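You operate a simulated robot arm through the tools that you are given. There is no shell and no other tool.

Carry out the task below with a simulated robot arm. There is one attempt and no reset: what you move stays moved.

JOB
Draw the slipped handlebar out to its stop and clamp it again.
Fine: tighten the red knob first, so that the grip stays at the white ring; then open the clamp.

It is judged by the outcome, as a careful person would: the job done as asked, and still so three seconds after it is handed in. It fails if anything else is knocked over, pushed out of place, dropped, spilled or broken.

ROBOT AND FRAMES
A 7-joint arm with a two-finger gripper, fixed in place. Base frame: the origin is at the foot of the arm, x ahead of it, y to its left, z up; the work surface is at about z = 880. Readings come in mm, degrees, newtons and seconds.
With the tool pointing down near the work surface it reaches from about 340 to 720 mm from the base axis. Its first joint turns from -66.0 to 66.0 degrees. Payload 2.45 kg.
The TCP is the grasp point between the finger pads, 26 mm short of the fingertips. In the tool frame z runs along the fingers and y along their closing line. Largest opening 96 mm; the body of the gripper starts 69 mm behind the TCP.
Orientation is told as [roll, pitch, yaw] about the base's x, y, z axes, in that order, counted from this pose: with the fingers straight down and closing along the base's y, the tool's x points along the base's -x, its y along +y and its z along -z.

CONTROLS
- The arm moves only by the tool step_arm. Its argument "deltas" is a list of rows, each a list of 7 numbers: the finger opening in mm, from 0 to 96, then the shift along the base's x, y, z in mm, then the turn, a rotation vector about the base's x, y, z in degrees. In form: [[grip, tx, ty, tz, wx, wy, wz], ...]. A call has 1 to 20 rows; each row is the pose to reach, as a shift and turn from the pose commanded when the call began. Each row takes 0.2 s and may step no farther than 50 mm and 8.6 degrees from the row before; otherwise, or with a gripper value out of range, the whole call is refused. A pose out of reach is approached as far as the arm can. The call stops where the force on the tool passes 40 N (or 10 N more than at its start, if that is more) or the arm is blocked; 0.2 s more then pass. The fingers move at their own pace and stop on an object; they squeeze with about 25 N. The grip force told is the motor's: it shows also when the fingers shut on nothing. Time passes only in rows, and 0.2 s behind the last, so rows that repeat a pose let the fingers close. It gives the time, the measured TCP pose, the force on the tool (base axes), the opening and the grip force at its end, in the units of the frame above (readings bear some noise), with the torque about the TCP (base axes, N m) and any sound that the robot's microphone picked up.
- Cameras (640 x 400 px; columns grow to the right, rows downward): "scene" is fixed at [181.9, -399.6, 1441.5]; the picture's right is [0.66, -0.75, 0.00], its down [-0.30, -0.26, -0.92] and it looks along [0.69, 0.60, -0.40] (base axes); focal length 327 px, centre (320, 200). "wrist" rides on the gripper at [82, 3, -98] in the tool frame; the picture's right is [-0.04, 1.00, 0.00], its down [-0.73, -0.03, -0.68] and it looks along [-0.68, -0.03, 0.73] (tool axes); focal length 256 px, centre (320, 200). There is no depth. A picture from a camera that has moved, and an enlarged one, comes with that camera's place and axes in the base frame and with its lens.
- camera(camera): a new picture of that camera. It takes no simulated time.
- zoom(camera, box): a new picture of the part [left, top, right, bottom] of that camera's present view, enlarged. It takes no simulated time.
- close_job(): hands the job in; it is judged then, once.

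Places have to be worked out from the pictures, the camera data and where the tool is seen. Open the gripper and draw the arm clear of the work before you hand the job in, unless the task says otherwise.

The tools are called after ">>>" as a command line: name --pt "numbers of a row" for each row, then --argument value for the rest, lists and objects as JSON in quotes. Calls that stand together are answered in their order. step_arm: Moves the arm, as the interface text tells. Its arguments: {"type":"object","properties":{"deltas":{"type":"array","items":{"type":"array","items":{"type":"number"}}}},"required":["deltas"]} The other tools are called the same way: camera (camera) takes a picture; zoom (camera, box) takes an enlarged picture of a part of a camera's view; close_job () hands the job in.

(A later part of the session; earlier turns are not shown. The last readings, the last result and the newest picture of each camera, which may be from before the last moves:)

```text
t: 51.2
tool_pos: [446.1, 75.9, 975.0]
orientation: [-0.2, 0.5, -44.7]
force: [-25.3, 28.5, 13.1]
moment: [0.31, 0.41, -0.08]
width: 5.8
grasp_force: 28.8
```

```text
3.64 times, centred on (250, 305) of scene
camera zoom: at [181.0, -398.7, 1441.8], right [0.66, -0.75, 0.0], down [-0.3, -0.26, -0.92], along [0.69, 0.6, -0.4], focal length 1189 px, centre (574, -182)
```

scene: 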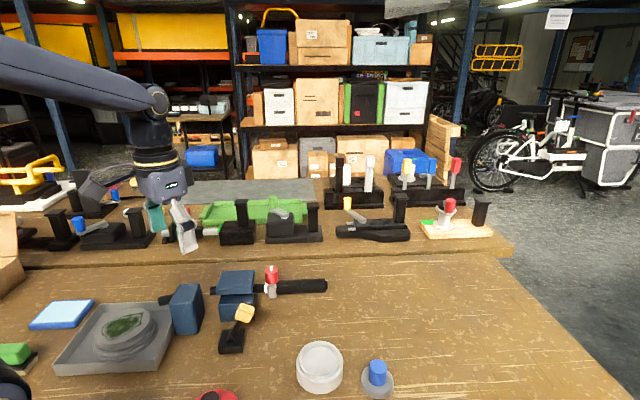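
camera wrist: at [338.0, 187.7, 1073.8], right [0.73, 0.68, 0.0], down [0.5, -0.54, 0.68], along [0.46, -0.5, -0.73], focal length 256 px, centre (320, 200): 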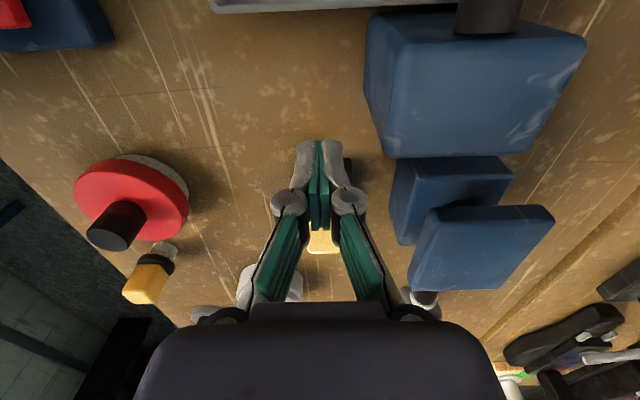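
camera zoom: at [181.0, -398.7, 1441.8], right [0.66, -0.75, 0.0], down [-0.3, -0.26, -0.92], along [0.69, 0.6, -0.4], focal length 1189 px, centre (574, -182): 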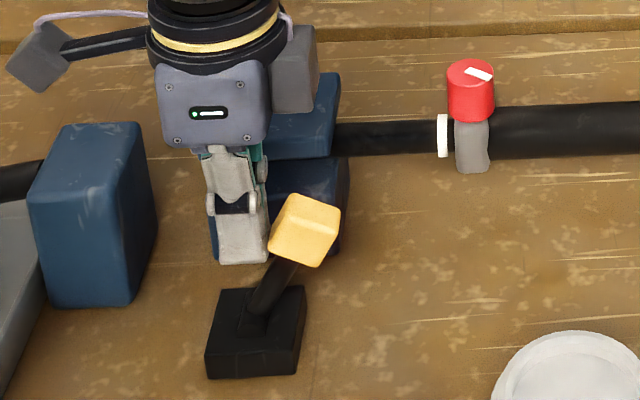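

The lever hit its clamped-side end (about 38 N). I'll back off, rise and compare its lean with the original.

>>> step_arm --pt "0 -7 7 0 0 0 0" --pt "0 -16 16 0 0 0 0" --pt "0 -22 22 20 0 0 0" --pt "0 -22 22 60 0 0 0" --pt "0 -22 22 105 0 0 0" --pt "0 -22 22 130 0 0 0" --pt "0 -22 22 130 0 0 0"

>>> zoom --camera "scene" --box '[205, 290, 275, 360]'

>>> zoom --camera "scene" --box '[220, 230, 360, 320]'

>>> zoom --camera "scene" --box '[280, 255, 340, 305]'

```text
t: 52.8
tool_pos: [425.0, 92.2, 1106.8]
orientation: [-0.1, 0.0, -45.0]
force: [0.6, 0.7, 0.5]
moment: [0.02, -0.01, 0.02]
width: 0.4
grasp_force: 28.2
```

```text
5.71 times, centred on (240, 325) of scene
camera zoom: at [181.9, -399.6, 1441.5], right [0.66, -0.75, 0.0], down [-0.3, -0.26, -0.92], along [0.69, 0.6, -0.4], focal length 1868 px, centre (777, -514)
```

zoom: 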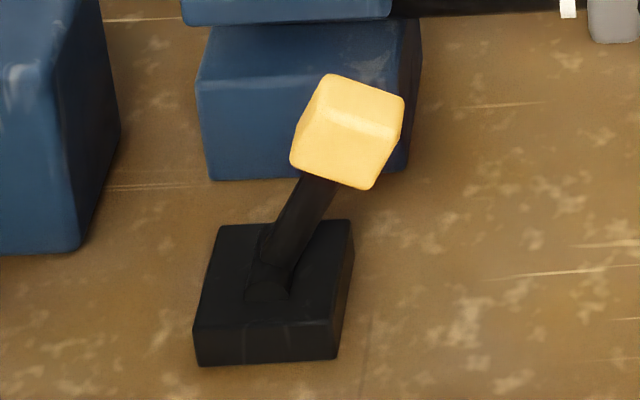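

```text
4.44 times, centred on (290, 275) of scene
camera zoom: at [181.9, -399.6, 1441.5], right [0.66, -0.75, 0.0], down [-0.3, -0.26, -0.92], along [0.69, 0.6, -0.4], focal length 1453 px, centre (453, -133)
```

zoom: 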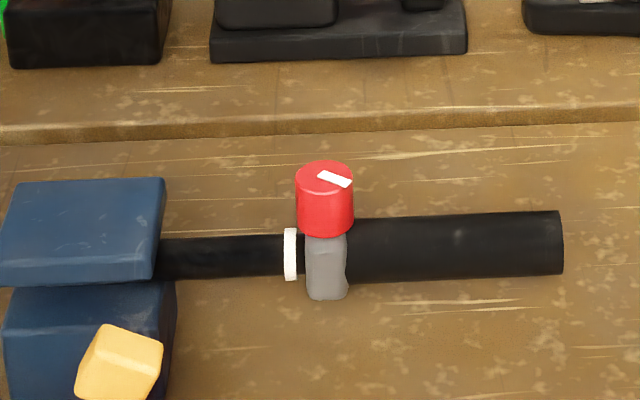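

```text
8.00 times, centred on (310, 280) of scene
camera zoom: at [181.9, -399.6, 1441.5], right [0.66, -0.75, 0.0], down [-0.3, -0.26, -0.92], along [0.69, 0.6, -0.4], focal length 2615 px, centre (400, -440)
```

zoom: 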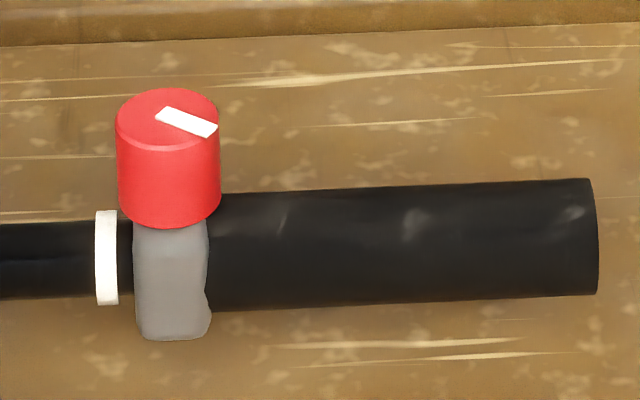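

The lever is back exactly where it was when clamped, and the bar is at its stop. The remaining flaw is the roughly 4 mm gap at the ring, so with the bar clamped I'll go over the grip's outer half and slide the grip back to the ring.

>>> step_arm --pt "62 34 -13 0 0 0 0" --pt "62 68 -26 0 0 0 0" --pt "62 102 -39 0 0 0 0" --pt "62 136 -51 0 0 0 0" --pt "62 170 -64 -10 0 0 0" --pt "62 204 -77 -25 0 0 0" --pt "62 236 -89 -42 0 0 0" --pt "62 236 -89 -42 0 0 0"

>>> camera --camera "wrist"

```text
t: 54.6
tool_pos: [666.7, 5.9, 1062.5]
orientation: [0.0, 0.0, -45.0]
force: [0.9, 0.0, 0.2]
moment: [0.02, 0.0, 0.02]
width: 62.1
grasp_force: 0.0
```

```text
taken
camera wrist: at [610.0, 66.9, 1162.3], right [0.73, 0.68, 0.0], down [0.5, -0.54, 0.68], along [0.46, -0.5, -0.73], focal length 256 px, centre (320, 200)
```

wrist: 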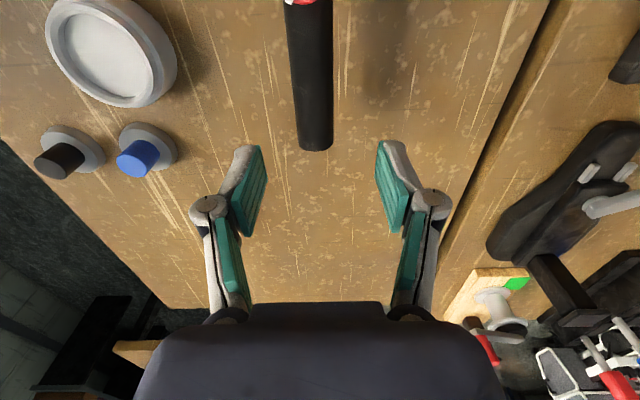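

The grip appears about 5 mm left of the TCP line here, so I'll shift by −n first, then descend around the grip.

>>> step_arm --pt "62 -3.9 -3.9 -10 0 0 0" --pt "62 -3.9 -3.9 -45 0 0 0" --pt "62 -3.9 -3.9 -75 0 0 0" --pt "62 -3.9 -3.9 -98 0 0 0" --pt "62 -3.9 -3.9 -111 0 0 0" --pt "62 -3.9 -3.9 -111 0 0 0"

>>> camera --camera "wrist"

>>> zoom --camera "scene" --box '[260, 220, 370, 320]'

```text
t: 56.0
tool_pos: [660.6, 2.3, 951.1]
orientation: [-0.1, 0.0, -45.0]
force: [0.2, -0.2, -0.2]
moment: [-0.01, 0.02, 0.01]
width: 61.9
grasp_force: 0.1
```

```text
taken
camera wrist: at [604.1, 62.7, 1050.5], right [0.73, 0.68, 0.0], down [0.5, -0.54, 0.68], along [0.46, -0.5, -0.73], focal length 256 px, centre (320, 200)
```

wrist: 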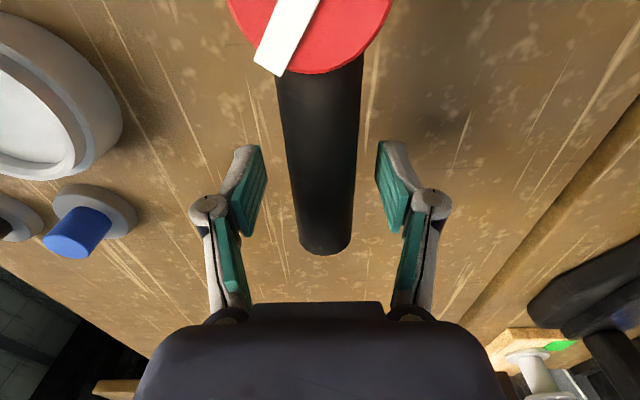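

```text
4.00 times, centred on (315, 270) of scene
camera zoom: at [181.9, -399.6, 1441.5], right [0.66, -0.75, 0.0], down [-0.3, -0.26, -0.92], along [0.69, 0.6, -0.4], focal length 1308 px, centre (340, -80)
```

zoom: 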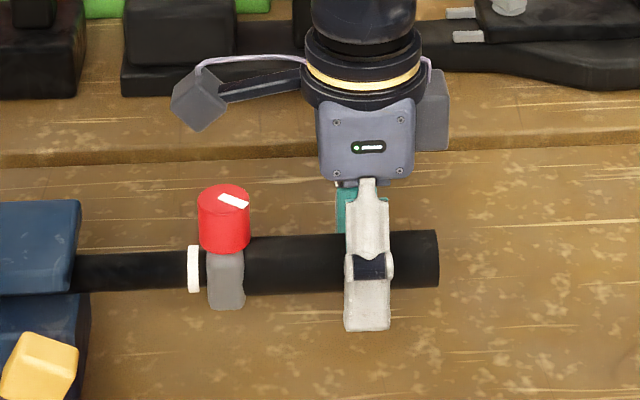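

The grip is well centred and the camera clears the knob. I'll close on the grip and push it toward the ring a little at a time.

>>> step_arm --pt "10 0 0 0 0 0 0" --pt "10 0 0 0 0 0 0" --pt "10 0 0 0 0 0 0" --pt "10 0 0 0 0 0 0"

>>> step_arm --pt "10 -0.7 0.7 0 0 0 0" --pt "10 -1.4 1.4 0 0 0 0" --pt "10 -2.1 2.1 0 0 0 0"

>>> zoom --camera "scene" --box '[280, 255, 340, 305]'

```text
t: 57.0
tool_pos: [661.2, 4.5, 951.3]
orientation: [0.1, -0.1, -45.0]
force: [7.7, 8.0, -2.4]
moment: [0.0, -0.17, -0.09]
width: 32.2
grasp_force: 44.8
```

```text
t: 57.8
tool_pos: [659.2, 6.5, 951.8]
orientation: [0.1, 0.0, -44.9]
force: [16.4, 14.9, -14.5]
moment: [-0.29, -0.62, -0.24]
width: 32.2
grasp_force: 45.3
```

```text
8.00 times, centred on (310, 280) of scene
camera zoom: at [182.7, -399.1, 1441.5], right [0.66, -0.75, 0.0], down [-0.3, -0.26, -0.92], along [0.69, 0.6, -0.4], focal length 2615 px, centre (400, -440)
```

zoom: 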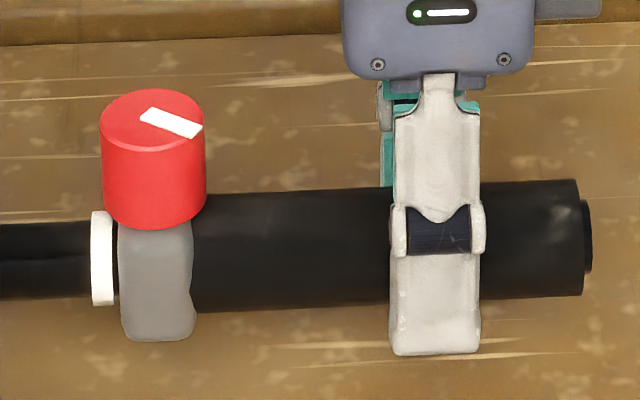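

The gap is down to about 1.4 mm with very little force along the bar. I'll check that the ring (bar) itself didn't shift relative to the clamp.

>>> zoom --camera "scene" --box '[220, 230, 330, 320]'

```text
4.44 times, centred on (275, 275) of scene
camera zoom: at [182.7, -399.1, 1441.5], right [0.66, -0.75, 0.0], down [-0.3, -0.26, -0.92], along [0.69, 0.6, -0.4], focal length 1453 px, centre (520, -133)
```

zoom: 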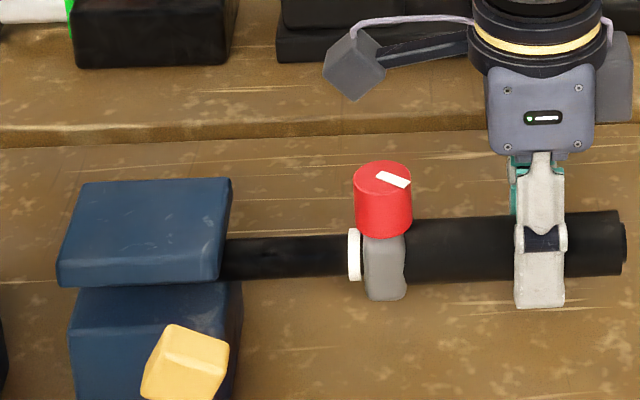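

The ring may have shifted about 1 mm inward along with the grip. I'll release the fingers and re-measure without load on the table.

>>> step_arm --pt "62 0 0 0 0 0 0" --pt "62 0 0 0 0 0 0" --pt "62 0 0 0 0 0 0"

>>> zoom --camera "scene" --box '[280, 255, 340, 305]'

>>> zoom --camera "scene" --box '[220, 230, 330, 320]'

```text
t: 58.6
tool_pos: [658.1, 3.7, 952.6]
orientation: [0.0, 0.1, -45.0]
force: [1.0, -0.6, -0.2]
moment: [0.0, 0.0, 0.0]
width: 62.1
grasp_force: 0.1
```

```text
8.00 times, centred on (310, 280) of scene
camera zoom: at [181.9, -399.6, 1441.5], right [0.66, -0.75, 0.0], down [-0.3, -0.26, -0.92], along [0.69, 0.6, -0.4], focal length 2615 px, centre (400, -440)
```

zoom: 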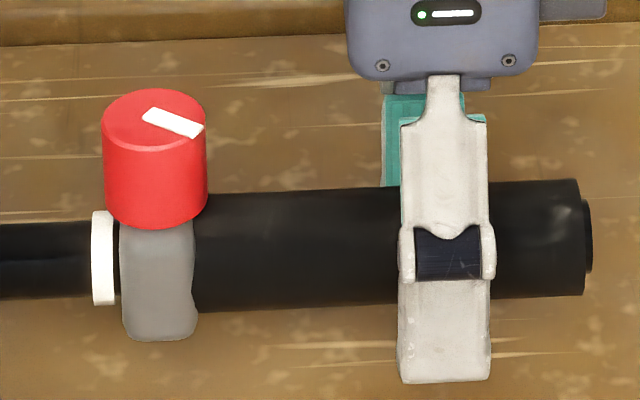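

```text
4.44 times, centred on (275, 275) of scene
camera zoom: at [181.9, -399.6, 1441.5], right [0.66, -0.75, 0.0], down [-0.3, -0.26, -0.92], along [0.69, 0.6, -0.4], focal length 1453 px, centre (520, -133)
```

zoom: 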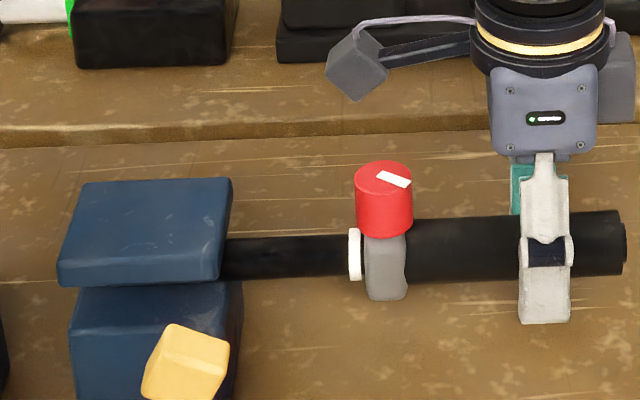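

After unloading, the gap is about 1.7 mm (originally about 0.7) and the bar has crept roughly 1 mm inward. I'll push the grip the last ~1.5 mm to the ring first, then recheck the knob and redraw the bar by its bare part.

>>> step_arm --pt "10 0 0 0 0 0 0" --pt "10 0 0 0 0 0 0" --pt "10 0 0 0 0 0 0" --pt "10 -0.6 0.6 0 0 0 0" --pt "10 -1.2 1.2 0 0 0 0" --pt "10 -1.2 1.2 0 0 0 0"

>>> step_arm --pt "62 0 0 0 0 0 0" --pt "62 0 0 0 0 0 0"

>>> zoom --camera "scene" --box '[280, 255, 340, 305]'

```text
t: 60.0
tool_pos: [656.3, 7.9, 952.1]
orientation: [0.2, 0.0, -44.9]
force: [17.1, 17.5, -1.4]
moment: [0.1, -0.22, -0.15]
width: 32.2
grasp_force: 44.4
```

```text
t: 60.6
tool_pos: [657.1, 2.8, 952.3]
orientation: [-0.1, 0.0, -45.0]
force: [0.5, -0.4, 0.4]
moment: [-0.02, 0.0, -0.01]
width: 62.1
grasp_force: 0.0
```

```text
8.00 times, centred on (310, 280) of scene
camera zoom: at [181.9, -399.6, 1441.5], right [0.66, -0.75, 0.0], down [-0.3, -0.26, -0.92], along [0.69, 0.6, -0.4], focal length 2615 px, centre (400, -440)
```

zoom: 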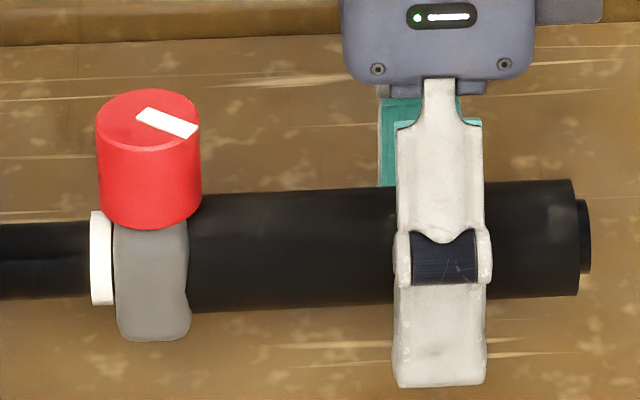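

The grip is back against the white ring, with no visible gap. Next I'll rise and go over the red knob (about (602, 63)) to check whether it can be tightened any further.

>>> step_arm --pt "62 0 0 45 0 0 0" --pt "50 0 0 90 0 0 0" --pt "48 0 0 113 0 0 0" --pt "48 -20 22 113 0 0 0" --pt "48 -40 44 113 0 0 0" --pt "48 -55 60.5 95 0 0 0" --pt "48 -55 60.5 80 0 0 0" --pt "48 -55 60.5 80 0 0 0"

>>> camera --camera "wrist"

>>> zoom --camera "scene" --box '[240, 220, 350, 320]'

```text
t: 62.4
tool_pos: [600.8, 67.5, 1030.6]
orientation: [0.0, 0.0, -45.1]
force: [0.4, -0.4, -1.0]
moment: [-0.03, 0.01, -0.01]
width: 47.9
grasp_force: 0.0
```

```text
taken
camera wrist: at [545.3, 127.4, 1130.3], right [0.73, 0.68, 0.0], down [0.5, -0.54, 0.68], along [0.46, -0.5, -0.73], focal length 256 px, centre (320, 200)
```

wrist: 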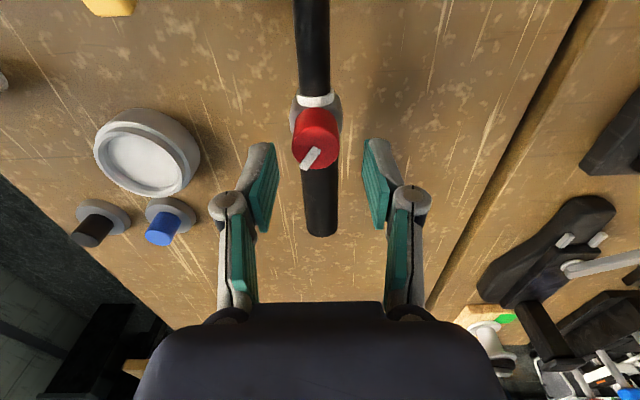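

```text
4.00 times, centred on (295, 270) of scene
camera zoom: at [181.9, -399.5, 1441.5], right [0.66, -0.75, 0.0], down [-0.3, -0.26, -0.92], along [0.69, 0.6, -0.4], focal length 1308 px, centre (420, -80)
```

zoom: 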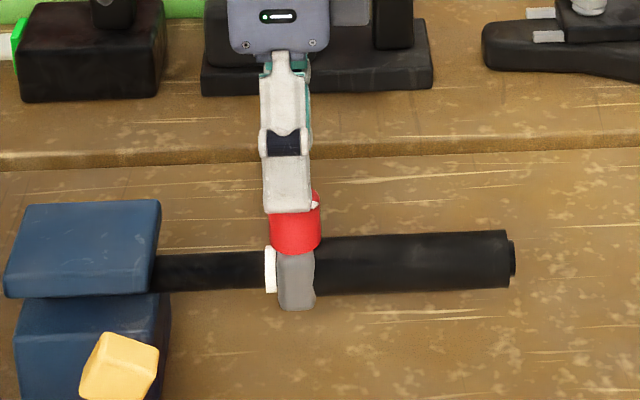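

The knob is about 3 mm off to the −n side of the TCP; I'll correct that, descend around the knob, close, and read the width.

>>> step_arm --pt "48 -0.4 -3.5 0 0 0 0" --pt "48 -0.4 -3.5 -17 0 0 0" --pt "48 -0.4 -3.5 -33 0 0 0" --pt "48 -0.4 -3.5 -33 0 0 0" --pt "15 -0.4 -3.5 -33 0 0 0" --pt "15 -0.4 -3.5 -33 0 0 0" --pt "15 -0.4 -3.5 -33 0 0 0"

>>> zoom --camera "scene" --box '[260, 225, 340, 305]'

>>> zoom --camera "wrist" --box '[250, 90, 390, 230]'

```text
t: 64.0
tool_pos: [599.4, 64.1, 999.0]
orientation: [0.1, -0.1, -44.9]
force: [4.5, 4.3, -2.2]
moment: [0.04, -0.17, 0.03]
width: 28.5
grasp_force: 44.9
```

```text
5.00 times, centred on (300, 265) of scene
camera zoom: at [182.1, -399.4, 1441.5], right [0.66, -0.75, 0.0], down [-0.3, -0.26, -0.92], along [0.69, 0.6, -0.4], focal length 1634 px, centre (420, -125)
```

zoom: 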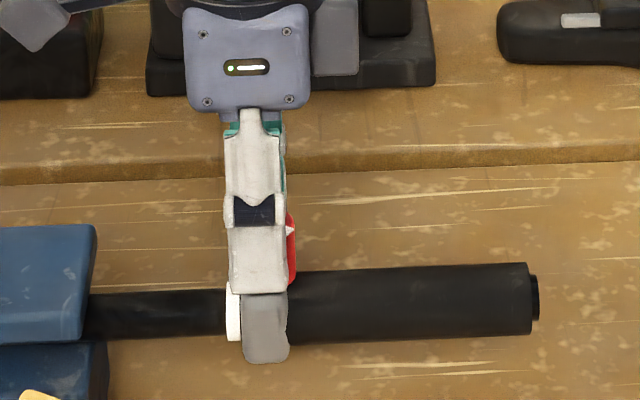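

```text
2.86 times, centred on (320, 160) of wrist
camera zoom: at [543.5, 124.9, 1098.4], right [0.73, 0.68, 0.0], down [0.5, -0.54, 0.68], along [0.46, -0.5, -0.73], focal length 731 px, centre (320, 314)
```

zoom: 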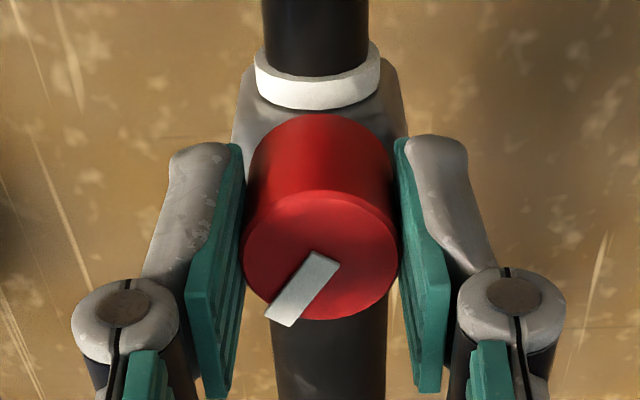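

The knob is held and centred in the wrist view, with the white mark clearly visible as a reference. I'll turn it clockwise 24° and see whether it moves or just builds torque.

>>> step_arm --pt "15 0 0 0 0 0 -8" --pt "15 0 0 0 0 0 -16" --pt "15 0 0 0 0 0 -24"

>>> zoom --camera "wrist" --box '[250, 90, 390, 230]'

>>> zoom --camera "scene" --box '[260, 225, 340, 305]'

```text
t: 64.8
tool_pos: [602.0, 63.1, 999.2]
orientation: [0.2, 0.0, -69.2]
force: [10.1, 9.0, -2.1]
moment: [0.22, -0.37, 0.5]
width: 29.4
grasp_force: 45.2
```

```text
2.86 times, centred on (320, 160) of wrist
camera zoom: at [574.6, 140.9, 1098.7], right [0.95, 0.32, 0.0], down [0.23, -0.7, 0.68], along [0.22, -0.64, -0.73], focal length 731 px, centre (320, 314)
```

zoom: 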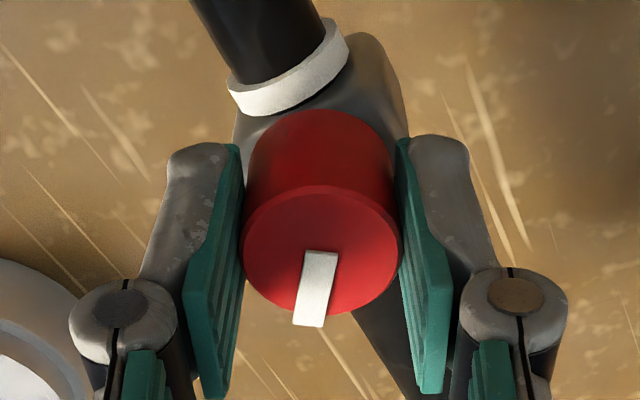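

```text
5.00 times, centred on (300, 265) of scene
camera zoom: at [182.3, -399.3, 1441.5], right [0.66, -0.75, 0.0], down [-0.3, -0.26, -0.92], along [0.69, 0.6, -0.4], focal length 1634 px, centre (420, -125)
```

zoom: 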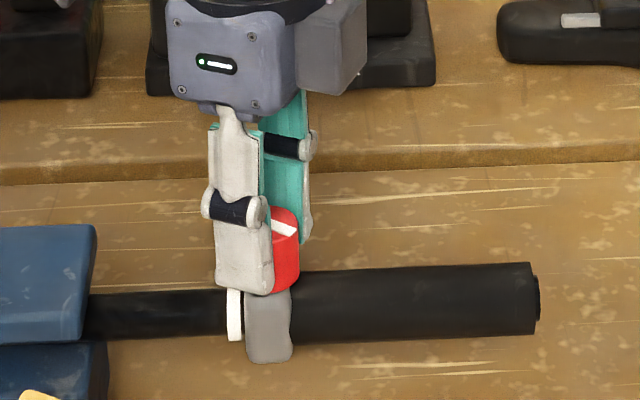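

The mark only moved about 4° while the fingers slipped at 0.5 N·m, so the knob is at its tight end. I'll release it, rise, and recheck the ring gap.

>>> step_arm --pt "46 0 0 0 0 0 0" --pt "46 0 0 0 0 0 0" --pt "46 0 0 30 0 0 0" --pt "46 0 0 75 0 0 0" --pt "46 0 0 100 0 0 0" --pt "46 0 0 100 0 0 0"

>>> zoom --camera "scene" --box '[280, 255, 340, 305]'

>>> zoom --camera "scene" --box '[220, 230, 330, 320]'

>>> camera --camera "wrist"

```text
t: 66.2
tool_pos: [600.2, 60.5, 1102.4]
orientation: [0.0, 0.0, -68.9]
force: [0.7, 0.1, 0.1]
moment: [-0.01, -0.01, 0.0]
width: 46.0
grasp_force: 0.1
```

```text
8.00 times, centred on (310, 280) of scene
camera zoom: at [181.9, -399.6, 1441.5], right [0.66, -0.75, 0.0], down [-0.3, -0.26, -0.92], along [0.69, 0.6, -0.4], focal length 2615 px, centre (400, -440)
```

zoom: 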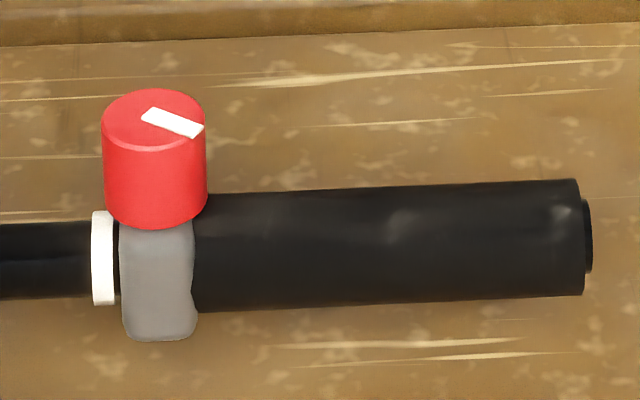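

```text
4.44 times, centred on (275, 275) of scene
camera zoom: at [181.9, -399.6, 1441.5], right [0.66, -0.75, 0.0], down [-0.3, -0.26, -0.92], along [0.69, 0.6, -0.4], focal length 1453 px, centre (520, -133)
```

zoom: 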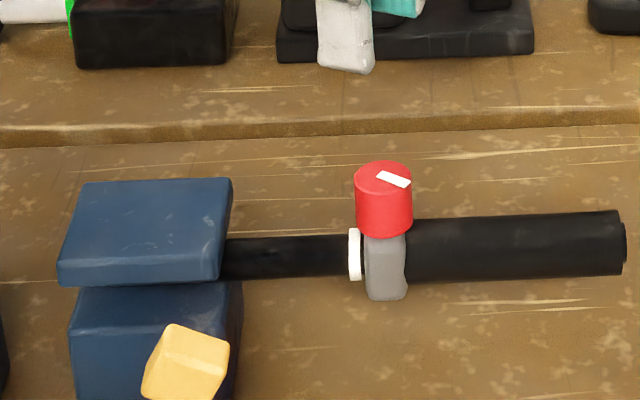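

```text
taken
camera wrist: at [572.3, 139.1, 1201.6], right [0.95, 0.32, 0.0], down [0.24, -0.7, 0.68], along [0.22, -0.64, -0.73], focal length 256 px, centre (320, 200)
```

wrist: 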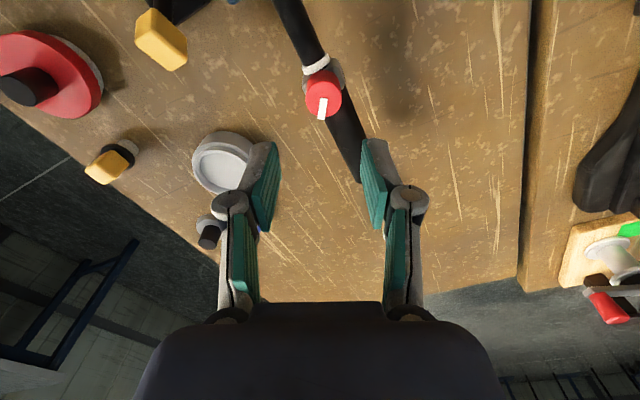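

The twist left about a 1.4 mm gap again and the bar sits roughly 1.4 mm inside its stop. I'll push the grip to the ring once more, then draw the bar by its bare part to the stop, so I'm turning back and moving over the grip.

>>> step_arm --pt "62 15 -14 0 0 0 8" --pt "62 30 -28 0 0 0 16" --pt "62 45 -42 -10 0 0 24" --pt "62 58.8 -54.8 -25 0 0 24" --pt "62 58.8 -54.8 -40 0 0 24" --pt "62 58.8 -54.8 -40 0 0 24"

>>> camera --camera "wrist"

```text
t: 67.6
tool_pos: [660.1, 7.7, 1061.5]
orientation: [0.0, 0.0, -44.9]
force: [-0.4, -0.7, 0.5]
moment: [0.0, 0.01, -0.01]
width: 62.0
grasp_force: 0.1
```

```text
taken
camera wrist: at [603.6, 67.2, 1159.4], right [0.73, 0.68, 0.0], down [0.5, -0.54, 0.68], along [0.46, -0.5, -0.73], focal length 256 px, centre (320, 200)
```

wrist: 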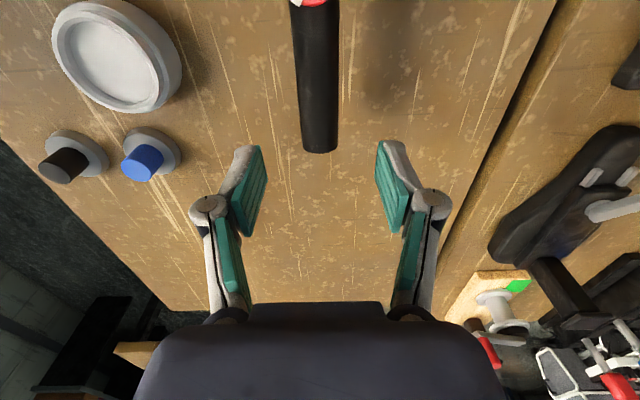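

Alignment is good to about 1.5 mm. I'll descend, close on the grip, and push it about 1.7 mm toward the ring, then release.

>>> step_arm --pt "62 -0.9 -0.9 -35 0 0 0" --pt "62 -0.9 -0.9 -70 0 0 0" --pt "62 -0.9 -0.9 -95 0 0 0" --pt "62 -0.9 -0.9 -109 0 0 0" --pt "62 -0.9 -0.9 -109 0 0 0" --pt "10 -0.9 -0.9 -109 0 0 0" --pt "10 -0.9 -0.9 -109 0 0 0" --pt "10 -0.9 -0.9 -109 0 0 0" --pt "10 -1.5 -0.3 -109 0 0 0" --pt "10 -2.1 0.3 -109 0 0 0"

>>> zoom --camera "scene" --box '[280, 255, 340, 305]'

```text
t: 69.8
tool_pos: [659.1, 6.3, 953.2]
orientation: [0.1, -0.2, -45.0]
force: [-8.2, -8.1, 6.6]
moment: [-0.45, -0.31, -0.17]
width: 32.5
grasp_force: 45.4
```

```text
8.00 times, centred on (310, 280) of scene
camera zoom: at [181.5, -399.8, 1441.5], right [0.66, -0.75, 0.0], down [-0.3, -0.26, -0.92], along [0.69, 0.6, -0.4], focal length 2615 px, centre (400, -440)
```

zoom: 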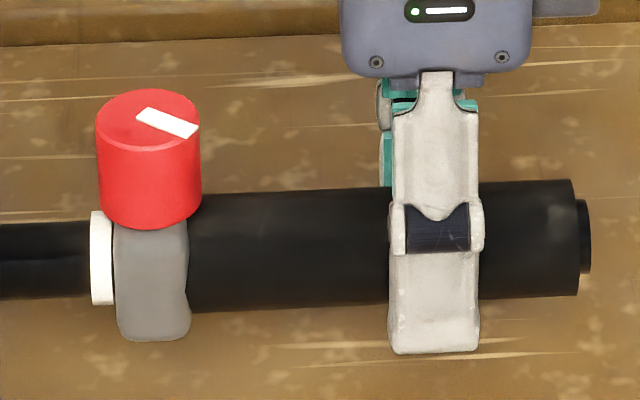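

The grip is against the ring again. I'll release and rise, then check that it stays there.

>>> step_arm --pt "62 0 0 0 0 0 0" --pt "62 0 0 0 0 0 0" --pt "62 0 0 40 0 0 0" --pt "62 0 0 80 0 0 0" --pt "62 0 0 120 0 0 0" --pt "62 0 0 120 0 0 0"

>>> zoom --camera "scene" --box '[280, 255, 340, 305]'

>>> zoom --camera "scene" --box '[240, 255, 300, 305]'

```text
t: 71.2
tool_pos: [658.5, 3.2, 1070.1]
orientation: [0.1, 0.0, -45.0]
force: [0.4, 0.5, 0.0]
moment: [0.01, 0.0, -0.01]
width: 62.2
grasp_force: 0.1
```

```text
8.00 times, centred on (310, 280) of scene
camera zoom: at [181.9, -399.6, 1441.5], right [0.66, -0.75, 0.0], down [-0.3, -0.26, -0.92], along [0.69, 0.6, -0.4], focal length 2615 px, centre (400, -440)
```

zoom: 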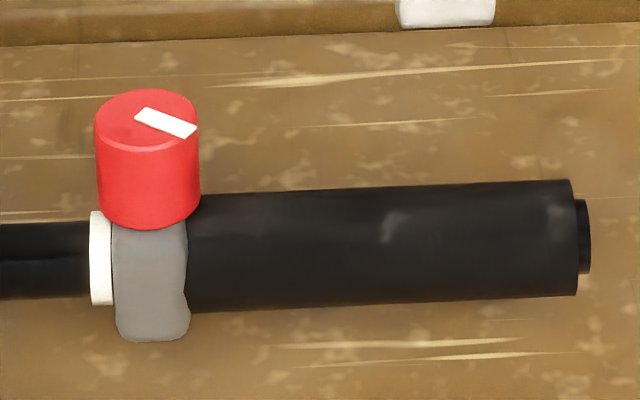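

```text
8.00 times, centred on (270, 280) of scene
camera zoom: at [181.9, -399.6, 1441.5], right [0.66, -0.75, 0.0], down [-0.3, -0.26, -0.92], along [0.69, 0.6, -0.4], focal length 2615 px, centre (720, -440)
```

zoom: 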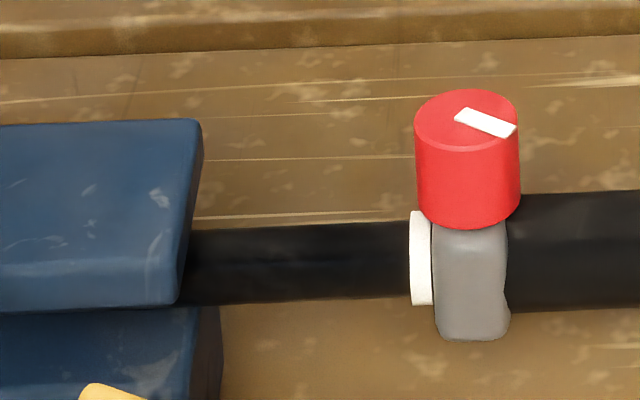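

The grip sits at the ring with no gap, while the bar is about 1.7 mm inside its stop. I'll reopen the clamp properly: closed fingers to the grip side of the lever cap, as before.

>>> step_arm --pt "0 -40 5 0 0 0 0" --pt "0 -80 10 0 0 0 0" --pt "0 -120 14 0 0 0 0" --pt "0 -160.8 19.3 0 0 0 0" --pt "0 -160.8 19.3 -40 0 0 0" --pt "0 -160.8 19.3 -75 0 0 0" --pt "0 -160.8 19.3 -94.5 0 0 0" --pt "0 -160.8 19.3 -94.5 0 0 0"

>>> camera --camera "wrist"

>>> zoom --camera "scene" --box '[190, 250, 330, 360]'

```text
t: 73.0
tool_pos: [496.9, 26.9, 977.5]
orientation: [0.0, 0.0, -44.9]
force: [-0.3, 0.5, 0.4]
moment: [-0.02, -0.02, 0.03]
width: 0.1
grasp_force: 24.7
```

```text
taken
camera wrist: at [440.0, 87.8, 1075.4], right [0.73, 0.68, 0.0], down [0.5, -0.54, 0.68], along [0.46, -0.5, -0.73], focal length 256 px, centre (320, 200)
```

wrist: 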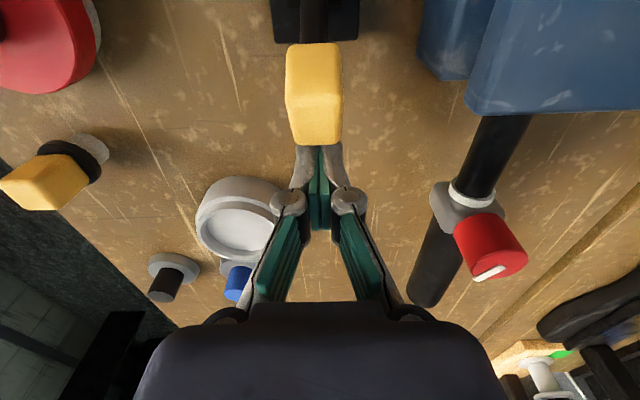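

```text
3.64 times, centred on (260, 305) of scene
camera zoom: at [181.9, -399.6, 1441.5], right [0.66, -0.75, 0.0], down [-0.3, -0.26, -0.92], along [0.69, 0.6, -0.4], focal length 1189 px, centre (538, -182)
```

zoom: 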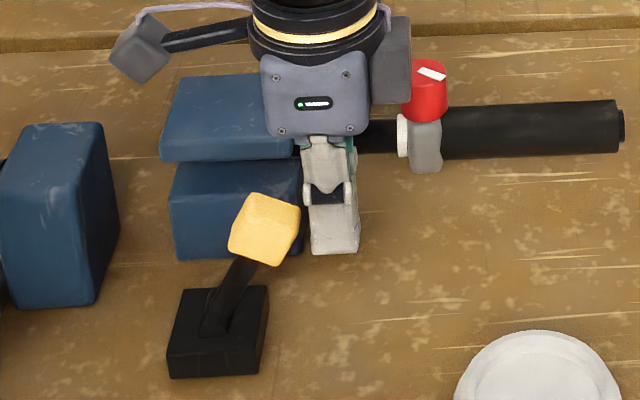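

The cap is about 2–3 mm to the −n side; I'll correct for that while pushing the lever across to open, then pause near centre.

>>> step_arm --pt "0 -1.8 -1.8 0 0 0 0" --pt "0 -7 3.3 0 0 0 0" --pt "0 -12 8.3 0 0 0 0" --pt "0 -17 13.3 0 0 0 0" --pt "0 -22 18.3 0 0 0 0" --pt "0 -27 23.3 0 0 0 0" --pt "0 -32 28.3 0 0 0 0" --pt "0 -36 32.3 0 0 0 0" --pt "0 -40 36.3 0 0 0 0" --pt "0 -44 40.3 0 0 0 0" --pt "0 -48 44.3 0 0 0 0" --pt "0 -52 48.3 0 0 0 0"

>>> zoom --camera "scene" --box '[190, 250, 330, 360]'

```text
t: 75.6
tool_pos: [444.5, 75.5, 975.6]
orientation: [0.0, -0.1, -45.0]
force: [-0.6, -0.7, 1.1]
moment: [0.01, 0.01, 0.0]
width: 0.1
grasp_force: 28.7
```

```text
3.64 times, centred on (260, 305) of scene
camera zoom: at [181.9, -399.6, 1441.5], right [0.66, -0.75, 0.0], down [-0.3, -0.26, -0.92], along [0.69, 0.6, -0.4], focal length 1189 px, centre (538, -182)
```

zoom: 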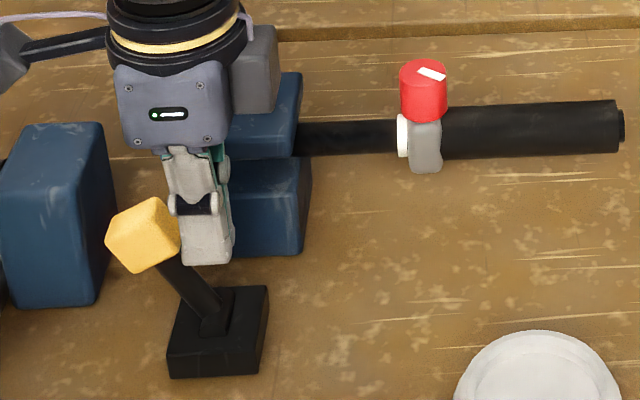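

The lever is fully over on the open side, as before. I'll back off, rise, and go above the bare bar (s≈335).

>>> step_arm --pt "0 10 -10 0 0 0 0" --pt "0 18 -18 15 0 0 0" --pt "0 22 -22 55 0 0 0" --pt "20 25 -20 100 0 0 0" --pt "46 60 -5 105 0 0 0" --pt "46 95 10 100 0 0 0" --pt "46 124.7 20 89 0 0 0" --pt "46 124.7 20 89 0 0 0"

>>> camera --camera "wrist"

>>> zoom --camera "scene" --box '[190, 250, 330, 360]'

```text
t: 77.4
tool_pos: [570.1, 99.2, 1065.7]
orientation: [0.1, 0.0, -45.0]
force: [0.3, -0.7, 0.0]
moment: [0.01, 0.02, 0.03]
width: 46.2
grasp_force: 0.0
```

```text
taken
camera wrist: at [514.1, 159.2, 1164.1], right [0.73, 0.68, 0.0], down [0.5, -0.54, 0.68], along [0.46, -0.5, -0.73], focal length 256 px, centre (320, 200)
```

wrist: 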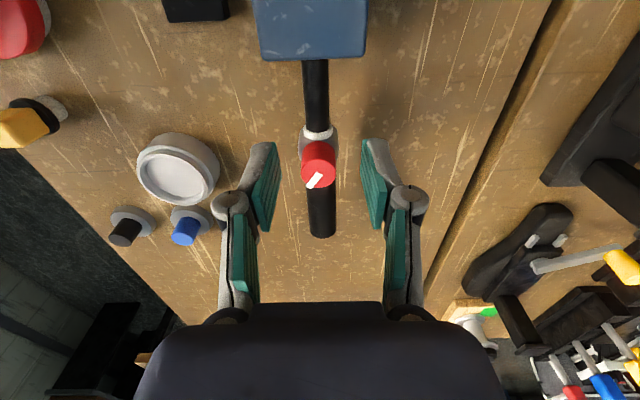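

```text
3.64 times, centred on (260, 305) of scene
camera zoom: at [181.9, -399.5, 1441.5], right [0.66, -0.75, 0.0], down [-0.3, -0.26, -0.92], along [0.69, 0.6, -0.4], focal length 1189 px, centre (538, -182)
```

zoom: 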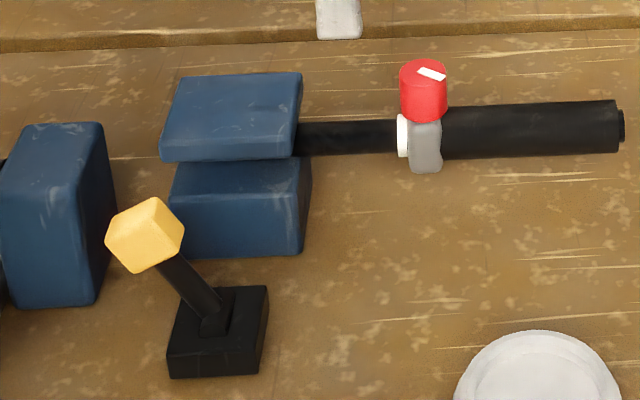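

The bar is about 3 mm to the −n side here. I'll correct, descend onto the bare bar, close, and re-check.

>>> step_arm --pt "46 -1.9 -1.9 -20 0 0 0" --pt "46 -1.9 -1.9 -55 0 0 0" --pt "46 -1.9 -1.9 -90 0 0 0" --pt "46 -1.9 -1.9 -113 0 0 0" --pt "46 -1.9 -1.9 -113 0 0 0" --pt "10 -1.9 -1.9 -113 0 0 0" --pt "10 -1.9 -1.9 -113 0 0 0" --pt "10 -1.9 -1.9 -113 0 0 0"

>>> zoom --camera "scene" --box '[220, 230, 330, 320]'

```text
t: 79.2
tool_pos: [570.2, 93.8, 952.2]
orientation: [0.2, 0.1, -44.8]
force: [4.5, 4.4, -6.0]
moment: [-0.12, -0.27, -0.04]
width: 20.7
grasp_force: 40.9
```

```text
4.44 times, centred on (275, 275) of scene
camera zoom: at [182.1, -399.4, 1441.5], right [0.66, -0.75, 0.0], down [-0.3, -0.26, -0.92], along [0.69, 0.6, -0.4], focal length 1453 px, centre (520, -133)
```

zoom: 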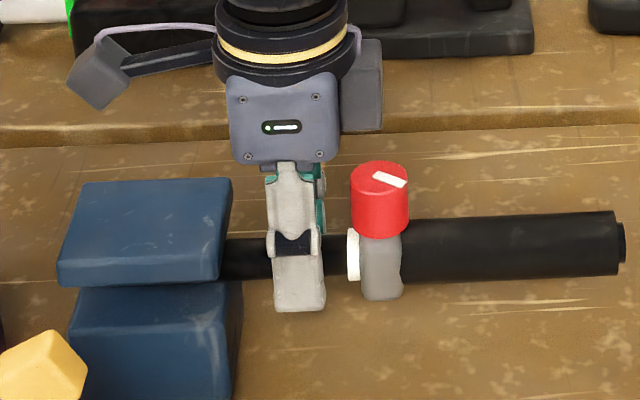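

The bare bar is held with little side load, and the grip is still against the ring. I'll draw out gently until the stop is felt.

>>> step_arm --pt "10 0.6 -0.6 0 0 0 0" --pt "10 1.2 -1.2 0 0 0 0" --pt "10 1.8 -1.8 0 0 0 0" --pt "10 2.4 -2.4 0 0 0 0" --pt "10 2.4 -2.4 0 0 0 0"

>>> zoom --camera "scene" --box '[280, 255, 340, 305]'

```text
t: 80.4
tool_pos: [572.5, 94.0, 952.9]
orientation: [0.2, 0.0, -45.0]
force: [17.7, 20.3, -12.9]
moment: [0.89, 0.67, -0.01]
width: 20.7
grasp_force: 45.1
```

```text
8.00 times, centred on (310, 280) of scene
camera zoom: at [182.7, -399.0, 1441.5], right [0.66, -0.75, 0.0], down [-0.3, -0.26, -0.92], along [0.69, 0.6, -0.4], focal length 2615 px, centre (400, -440)
```

zoom: 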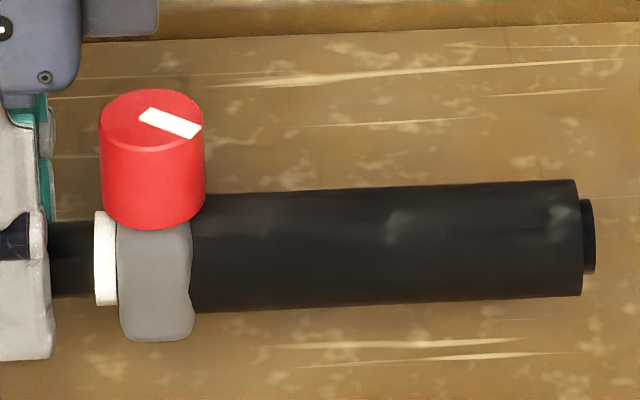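

The bar is moving out with the grip staying against the ring; a side load of about 27 N has built up, so I'll add a sideways correction as I continue to the stop.

>>> step_arm --pt "10 0.8 0.8 0.3 0 0 0" --pt "10 1.5 0.5 0.3 0 0 0" --pt "10 2.1 -0.1 0.3 0 0 0" --pt "10 2.5 -0.5 0.3 0 0 0" --pt "10 2.5 -0.5 0.3 0 0 0"

>>> zoom --camera "scene" --box '[280, 255, 340, 305]'

```text
t: 81.6
tool_pos: [572.2, 93.0, 951.7]
orientation: [-0.1, 0.1, -44.9]
force: [-1.2, 20.8, -5.9]
moment: [-0.01, -0.04, -0.04]
width: 20.5
grasp_force: 44.2
```

```text
8.00 times, centred on (310, 280) of scene
camera zoom: at [182.0, -399.0, 1441.6], right [0.66, -0.75, 0.0], down [-0.3, -0.26, -0.92], along [0.69, 0.6, -0.4], focal length 2615 px, centre (400, -440)
```

zoom: 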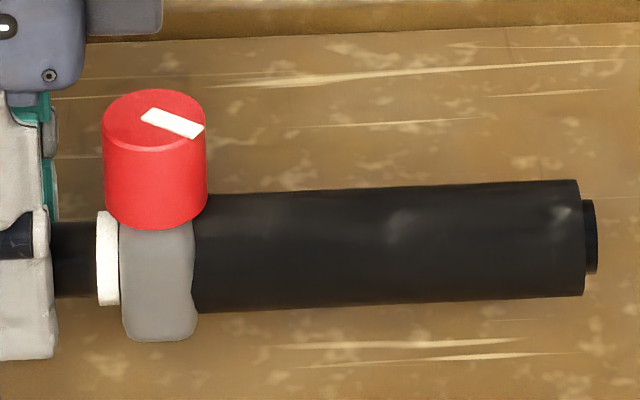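

About 16 N now resists along the bar and the ring is where it was at the stop before. One more small pull will confirm it's firmly there.

>>> step_arm --pt "10 0.9 -0.3 0 0 0 0" --pt "10 1.6 -0.8 0 0 0 0" --pt "10 1.6 -0.8 0 0 0 0"

>>> zoom --camera "scene" --box '[280, 255, 340, 305]'

```text
t: 82.4
tool_pos: [572.3, 91.5, 953.5]
orientation: [-0.1, 0.5, -44.9]
force: [-25.3, 20.5, 11.1]
moment: [0.14, 0.25, -0.19]
width: 20.5
grasp_force: 44.7
```

```text
8.00 times, centred on (310, 280) of scene
camera zoom: at [181.0, -399.0, 1441.8], right [0.66, -0.75, 0.0], down [-0.3, -0.26, -0.92], along [0.69, 0.6, -0.4], focal length 2615 px, centre (400, -440)
```

zoom: 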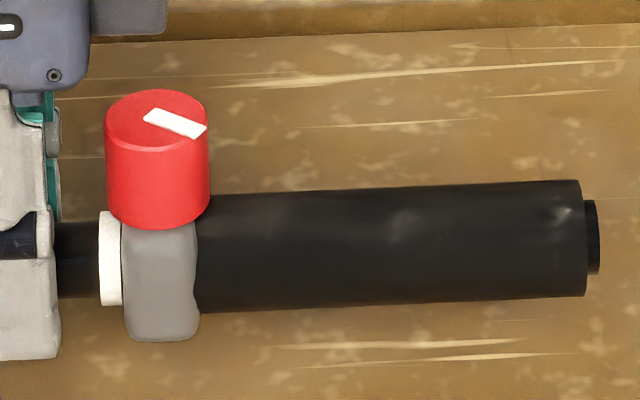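

The pull is firm at about 32 N along the bar with no further motion, so the bar is at its stop and the grip is against the ring. I'll open the fingers in place and rise.

>>> step_arm --pt "46 0 0 0 0 0 0" --pt "46 0 0 0 0 0 0" --pt "46 -1 1 20 0 0 0" --pt "46 -1 1 60 0 0 0" --pt "46 -1 1 105 0 0 0" --pt "46 -1 1 150 0 0 0"

>>> zoom --camera "scene" --box '[280, 255, 340, 305]'

>>> zoom --camera "scene" --box '[220, 230, 330, 320]'

```text
t: 83.8
tool_pos: [573.1, 91.6, 1105.7]
orientation: [0.0, 0.0, -45.0]
force: [-0.4, 0.7, 0.0]
moment: [-0.01, -0.02, -0.05]
width: 46.0
grasp_force: 0.1
```

```text
8.00 times, centred on (310, 280) of scene
camera zoom: at [181.9, -399.6, 1441.5], right [0.66, -0.75, 0.0], down [-0.3, -0.26, -0.92], along [0.69, 0.6, -0.4], focal length 2615 px, centre (400, -440)
```

zoom: 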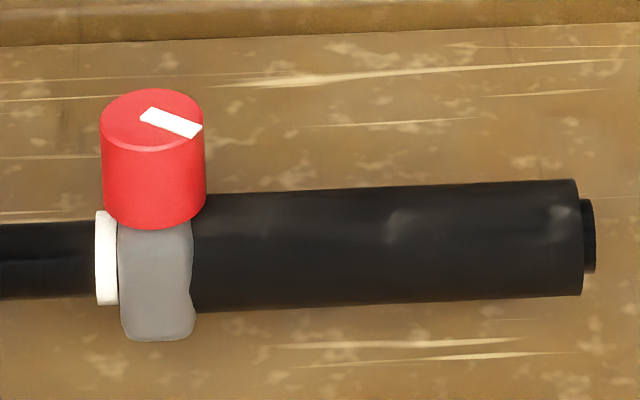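

```text
4.44 times, centred on (275, 275) of scene
camera zoom: at [181.9, -399.6, 1441.5], right [0.66, -0.75, 0.0], down [-0.3, -0.26, -0.92], along [0.69, 0.6, -0.4], focal length 1453 px, centre (520, -133)
```

zoom: 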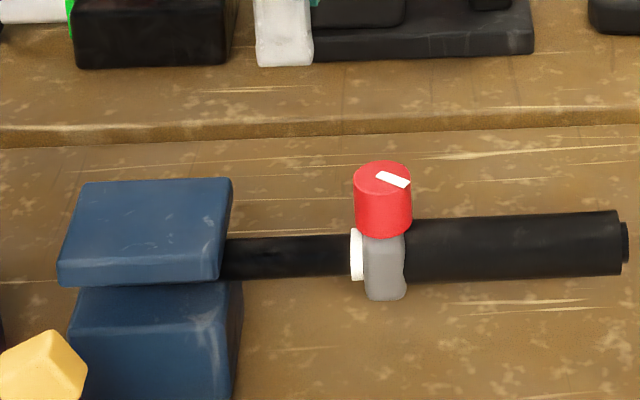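

The bar is back at the stop position and the grip is at the white ring. Next I'll close the clamp again, going to the far side of the lever with closed fingers.

>>> step_arm --pt "0 -36 7 0 0 0 0" --pt "0 -72 14 0 0 0 0" --pt "0 -108 21 0 0 0 0" --pt "0 -144 28 0 0 0 0" --pt "0 -178 35 0 0 0 0" --pt "0 -178 35 -45 0 0 0" --pt "0 -178 35 -90 0 0 0" --pt "0 -178 35 -115 0 0 0" --pt "0 -178 35 -130 0 0 0" --pt "0 -178 35 -130 0 0 0"

>>> camera --camera "wrist"

>>> zoom --camera "scene" --box '[160, 260, 290, 360]'

```text
t: 86.0
tool_pos: [395.9, 125.7, 973.1]
orientation: [0.0, 0.0, -45.0]
force: [-0.1, 0.7, -0.3]
moment: [-0.04, -0.02, -0.01]
width: 0.0
grasp_force: 25.6
```

```text
taken
camera wrist: at [338.9, 186.2, 1072.4], right [0.73, 0.68, 0.0], down [0.5, -0.54, 0.68], along [0.46, -0.5, -0.73], focal length 256 px, centre (320, 200)
```

wrist: 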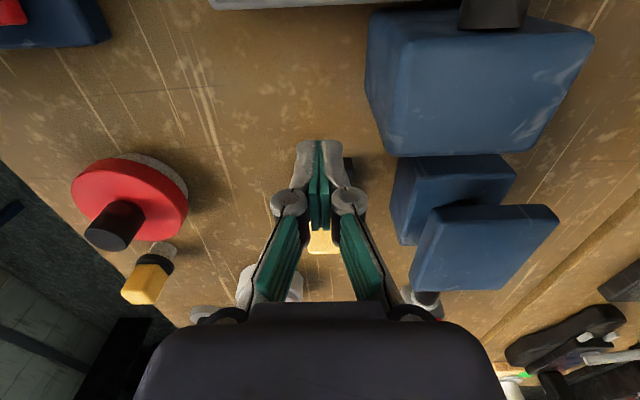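

```text
4.00 times, centred on (225, 310) of scene
camera zoom: at [181.9, -399.6, 1441.5], right [0.66, -0.75, 0.0], down [-0.3, -0.26, -0.92], along [0.69, 0.6, -0.4], focal length 1308 px, centre (700, -240)
```

zoom: 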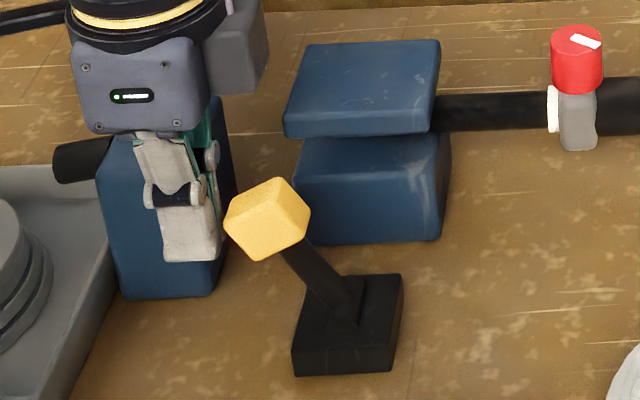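

The same geometry as last time, with clear space around. I'll push the lever over to its clamped end.

>>> step_arm --pt "0 5 -5 0 0 0 0" --pt "0 10 -10 0 0 0 0" --pt "0 15 -15 0 0 0 0" --pt "0 20 -20 0 0 0 0" --pt "0 25 -25 0 0 0 0" --pt "0 30 -30 0 0 0 0" --pt "0 35 -35 0 0 0 0" --pt "0 39 -39 0 0 0 0" --pt "0 43 -43 0 0 0 0" --pt "0 47 -47 0 0 0 0" --pt "0 51 -51 0 0 0 0" --pt "0 53 -53 0 0 0 0"

>>> zoom --camera "scene" --box '[180, 250, 320, 360]'

```text
t: 88.8
tool_pos: [444.5, 76.3, 971.4]
orientation: [-0.2, 0.7, -44.6]
force: [-6.6, 7.6, 0.5]
moment: [0.11, 0.07, -0.01]
width: 5.9
grasp_force: 29.0
stopped in row 12: the force on the tool passed its limit at 42 N (the readings are from after the stop); the commanded pose is now the measured one
```

```text
3.64 times, centred on (250, 305) of scene
camera zoom: at [181.7, -399.4, 1441.6], right [0.66, -0.75, 0.0], down [-0.3, -0.26, -0.92], along [0.69, 0.6, -0.4], focal length 1189 px, centre (574, -182)
```

zoom: 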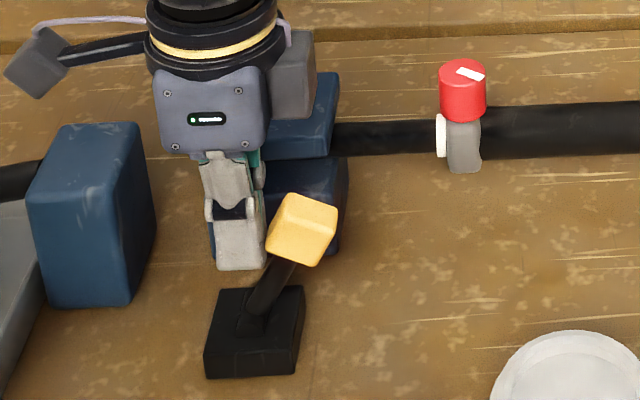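

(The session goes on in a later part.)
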